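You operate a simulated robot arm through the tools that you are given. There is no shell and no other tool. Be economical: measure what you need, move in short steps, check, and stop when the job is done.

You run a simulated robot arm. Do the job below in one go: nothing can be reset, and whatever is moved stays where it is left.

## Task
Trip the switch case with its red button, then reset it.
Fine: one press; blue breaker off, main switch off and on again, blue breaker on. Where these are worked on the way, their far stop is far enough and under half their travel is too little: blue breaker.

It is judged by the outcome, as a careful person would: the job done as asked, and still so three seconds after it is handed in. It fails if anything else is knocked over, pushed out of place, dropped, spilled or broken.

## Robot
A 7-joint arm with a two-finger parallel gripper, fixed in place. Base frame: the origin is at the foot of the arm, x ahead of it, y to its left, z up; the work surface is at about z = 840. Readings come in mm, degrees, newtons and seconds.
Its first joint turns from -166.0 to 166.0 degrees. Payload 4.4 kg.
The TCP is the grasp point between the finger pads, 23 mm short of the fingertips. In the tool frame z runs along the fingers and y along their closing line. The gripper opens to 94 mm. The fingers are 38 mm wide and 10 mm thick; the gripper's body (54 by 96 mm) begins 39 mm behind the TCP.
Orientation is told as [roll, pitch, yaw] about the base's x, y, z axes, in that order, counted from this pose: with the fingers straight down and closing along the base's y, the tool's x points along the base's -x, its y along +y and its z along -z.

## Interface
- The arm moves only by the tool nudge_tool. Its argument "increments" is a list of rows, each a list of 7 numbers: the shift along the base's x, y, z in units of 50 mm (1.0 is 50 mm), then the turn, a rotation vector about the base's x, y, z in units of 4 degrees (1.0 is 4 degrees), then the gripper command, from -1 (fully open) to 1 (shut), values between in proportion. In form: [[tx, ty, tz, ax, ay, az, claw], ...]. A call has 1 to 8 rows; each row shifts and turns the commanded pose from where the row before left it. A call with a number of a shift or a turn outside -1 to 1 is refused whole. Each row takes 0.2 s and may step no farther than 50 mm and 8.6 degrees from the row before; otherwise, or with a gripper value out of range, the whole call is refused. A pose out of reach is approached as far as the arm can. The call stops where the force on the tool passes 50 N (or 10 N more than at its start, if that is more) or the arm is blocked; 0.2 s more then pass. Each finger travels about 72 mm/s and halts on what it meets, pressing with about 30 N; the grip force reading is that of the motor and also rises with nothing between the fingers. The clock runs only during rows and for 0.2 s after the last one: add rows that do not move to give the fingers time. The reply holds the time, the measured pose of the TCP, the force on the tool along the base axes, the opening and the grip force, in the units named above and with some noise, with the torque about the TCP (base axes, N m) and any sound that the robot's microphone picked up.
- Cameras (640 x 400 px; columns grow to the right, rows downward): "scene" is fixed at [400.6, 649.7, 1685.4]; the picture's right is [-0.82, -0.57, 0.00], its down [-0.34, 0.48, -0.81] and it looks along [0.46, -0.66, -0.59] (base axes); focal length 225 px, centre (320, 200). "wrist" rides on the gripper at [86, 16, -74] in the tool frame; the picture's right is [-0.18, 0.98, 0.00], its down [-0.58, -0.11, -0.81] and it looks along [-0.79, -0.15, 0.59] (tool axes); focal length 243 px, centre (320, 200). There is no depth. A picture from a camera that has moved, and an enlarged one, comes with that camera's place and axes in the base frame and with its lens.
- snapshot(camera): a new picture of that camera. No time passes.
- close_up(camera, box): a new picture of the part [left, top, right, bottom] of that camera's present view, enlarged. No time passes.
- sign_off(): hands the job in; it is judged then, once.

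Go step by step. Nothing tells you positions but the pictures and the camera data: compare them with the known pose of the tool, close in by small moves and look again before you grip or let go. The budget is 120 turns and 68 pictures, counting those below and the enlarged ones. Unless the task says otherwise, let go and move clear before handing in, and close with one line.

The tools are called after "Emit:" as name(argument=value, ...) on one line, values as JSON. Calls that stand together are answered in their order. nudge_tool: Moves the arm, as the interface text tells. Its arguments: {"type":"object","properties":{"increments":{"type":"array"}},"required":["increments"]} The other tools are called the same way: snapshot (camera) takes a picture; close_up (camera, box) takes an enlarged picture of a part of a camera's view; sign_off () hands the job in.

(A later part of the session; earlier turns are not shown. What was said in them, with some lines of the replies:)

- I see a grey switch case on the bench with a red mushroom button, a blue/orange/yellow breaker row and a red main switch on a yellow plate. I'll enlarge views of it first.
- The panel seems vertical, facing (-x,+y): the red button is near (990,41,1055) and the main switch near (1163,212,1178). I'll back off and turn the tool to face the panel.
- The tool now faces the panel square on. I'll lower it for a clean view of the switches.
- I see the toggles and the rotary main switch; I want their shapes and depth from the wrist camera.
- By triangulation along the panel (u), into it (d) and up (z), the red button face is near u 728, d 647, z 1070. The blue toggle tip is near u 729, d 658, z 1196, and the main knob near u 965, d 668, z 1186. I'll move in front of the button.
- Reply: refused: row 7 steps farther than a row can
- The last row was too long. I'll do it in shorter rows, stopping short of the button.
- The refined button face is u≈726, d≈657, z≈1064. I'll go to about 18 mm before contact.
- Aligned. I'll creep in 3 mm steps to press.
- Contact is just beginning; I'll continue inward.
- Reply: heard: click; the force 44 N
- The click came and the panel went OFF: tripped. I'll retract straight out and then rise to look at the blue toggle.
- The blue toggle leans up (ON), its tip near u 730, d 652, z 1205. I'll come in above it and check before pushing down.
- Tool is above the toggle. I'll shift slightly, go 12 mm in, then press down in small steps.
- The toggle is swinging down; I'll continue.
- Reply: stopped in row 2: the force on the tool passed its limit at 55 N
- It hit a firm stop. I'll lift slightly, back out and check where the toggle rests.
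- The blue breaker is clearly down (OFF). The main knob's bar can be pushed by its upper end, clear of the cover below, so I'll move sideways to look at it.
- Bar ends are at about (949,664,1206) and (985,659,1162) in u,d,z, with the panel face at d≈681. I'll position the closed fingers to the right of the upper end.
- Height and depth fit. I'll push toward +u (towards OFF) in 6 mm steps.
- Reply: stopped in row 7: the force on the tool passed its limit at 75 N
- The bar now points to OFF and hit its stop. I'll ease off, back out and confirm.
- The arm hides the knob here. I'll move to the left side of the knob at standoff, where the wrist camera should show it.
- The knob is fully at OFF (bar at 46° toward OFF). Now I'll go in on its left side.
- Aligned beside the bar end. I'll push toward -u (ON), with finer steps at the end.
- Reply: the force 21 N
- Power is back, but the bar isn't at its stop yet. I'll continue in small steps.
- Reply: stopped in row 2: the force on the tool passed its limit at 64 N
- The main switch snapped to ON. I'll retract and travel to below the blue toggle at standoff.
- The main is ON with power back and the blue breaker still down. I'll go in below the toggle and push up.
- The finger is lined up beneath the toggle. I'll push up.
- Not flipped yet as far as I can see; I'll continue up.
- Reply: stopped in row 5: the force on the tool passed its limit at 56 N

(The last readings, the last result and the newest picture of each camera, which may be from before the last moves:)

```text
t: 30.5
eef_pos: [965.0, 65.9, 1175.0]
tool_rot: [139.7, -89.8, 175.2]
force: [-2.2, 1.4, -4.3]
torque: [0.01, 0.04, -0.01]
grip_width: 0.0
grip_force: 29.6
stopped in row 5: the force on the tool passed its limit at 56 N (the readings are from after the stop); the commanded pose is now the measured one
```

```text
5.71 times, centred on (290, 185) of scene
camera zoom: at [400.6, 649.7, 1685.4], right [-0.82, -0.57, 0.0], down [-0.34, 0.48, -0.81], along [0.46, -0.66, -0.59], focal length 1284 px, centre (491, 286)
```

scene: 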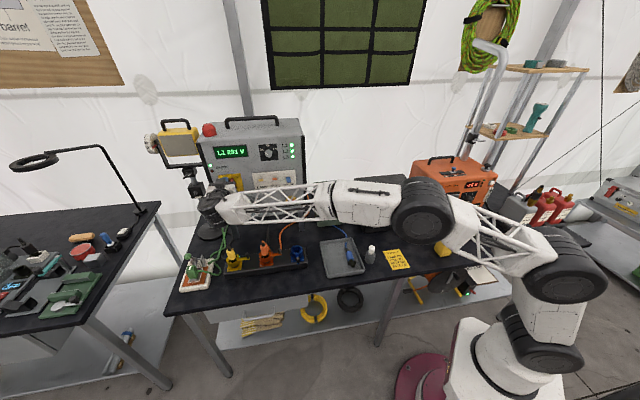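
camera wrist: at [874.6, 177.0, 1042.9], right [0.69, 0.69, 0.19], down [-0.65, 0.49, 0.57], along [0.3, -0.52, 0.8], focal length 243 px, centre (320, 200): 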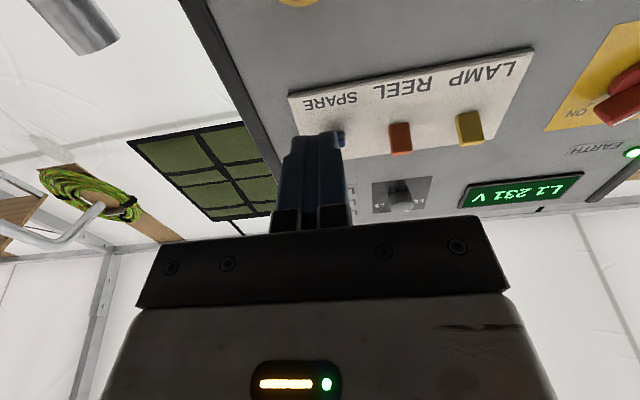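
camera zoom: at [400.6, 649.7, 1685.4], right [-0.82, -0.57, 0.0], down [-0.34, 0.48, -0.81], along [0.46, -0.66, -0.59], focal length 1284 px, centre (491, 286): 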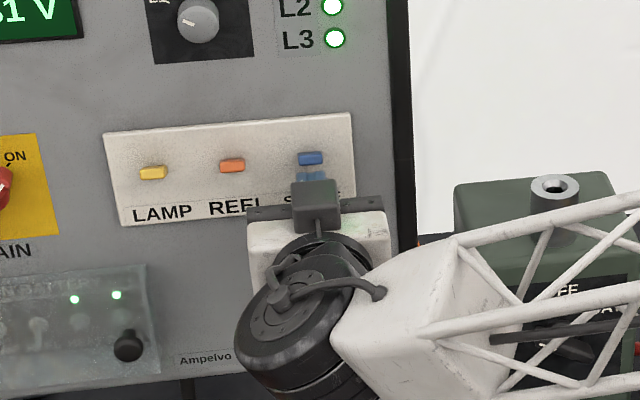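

It flipped up and reached its stop. I'll ease down, back away well clear and check everything.

Emit:
nudge_tool(increments=[[0, 0, -0.14, 0, 0, 0, 1], [-0.5, 0.5, 0, 0, 0, 0, 1], [-0.65, 0.65, 0, 0, 0, 0, 1], [-0.65, 0.65, 0, 0, 0, 0, 1], [-0.65, 0.65, 0, 0, 0, 0, 1], [-0.65, 0.65, 0, 0, 0, 0, 1]])

Emit:
close_up(camera="scene", box=[195, 110, 325, 220])

Emit:
snapshot(camera="scene")

Emit:
snapshot(camera="wrist")

```text
t: 31.9
eef_pos: [810.1, 221.4, 1168.2]
tool_rot: [138.4, -89.8, 176.6]
force: [0.0, 0.5, -0.2]
torque: [-0.01, -0.01, -0.01]
grip_width: 0.0
grip_force: 30.0
```

```text
3.64 times, centred on (260, 165) of scene
camera zoom: at [400.6, 649.7, 1685.4], right [-0.82, -0.57, 0.0], down [-0.34, 0.48, -0.81], along [0.46, -0.66, -0.59], focal length 817 px, centre (538, 327)
```

zoom: 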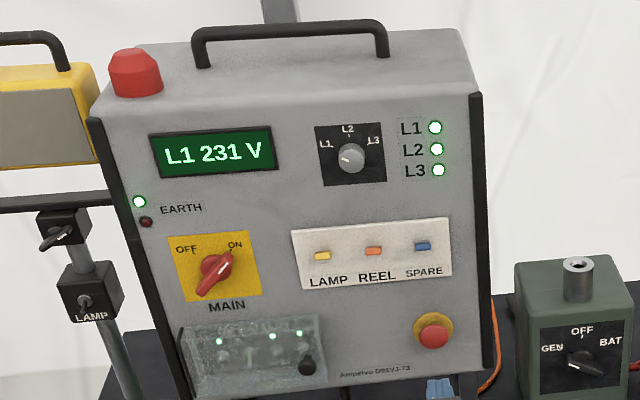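

```text
23 pictures are left
```

scene: 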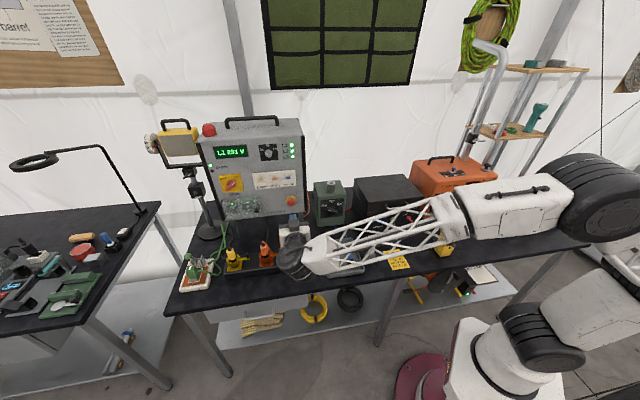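

```text
22 pictures are left
camera wrist: at [770.2, 286.1, 1082.1], right [0.7, 0.69, 0.19], down [-0.65, 0.49, 0.58], along [0.31, -0.52, 0.79], focal length 243 px, centre (320, 200)
```

wrist: 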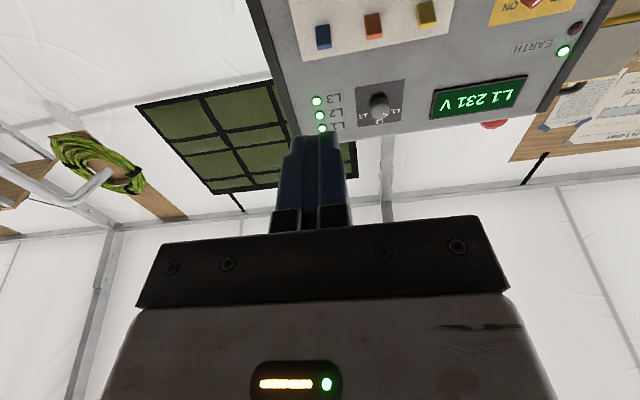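

Everything is restored: display at 231 V, main switch at ON, all three breakers up, nothing disturbed and the arm clear. I'm handing in.

Emit:
sign_off()

```text
The job is handed in.
```

The switch case was tripped with one press of the red button and then reset: blue breaker off, main switch off and on, blue breaker on, and the panel shows 231 V again.
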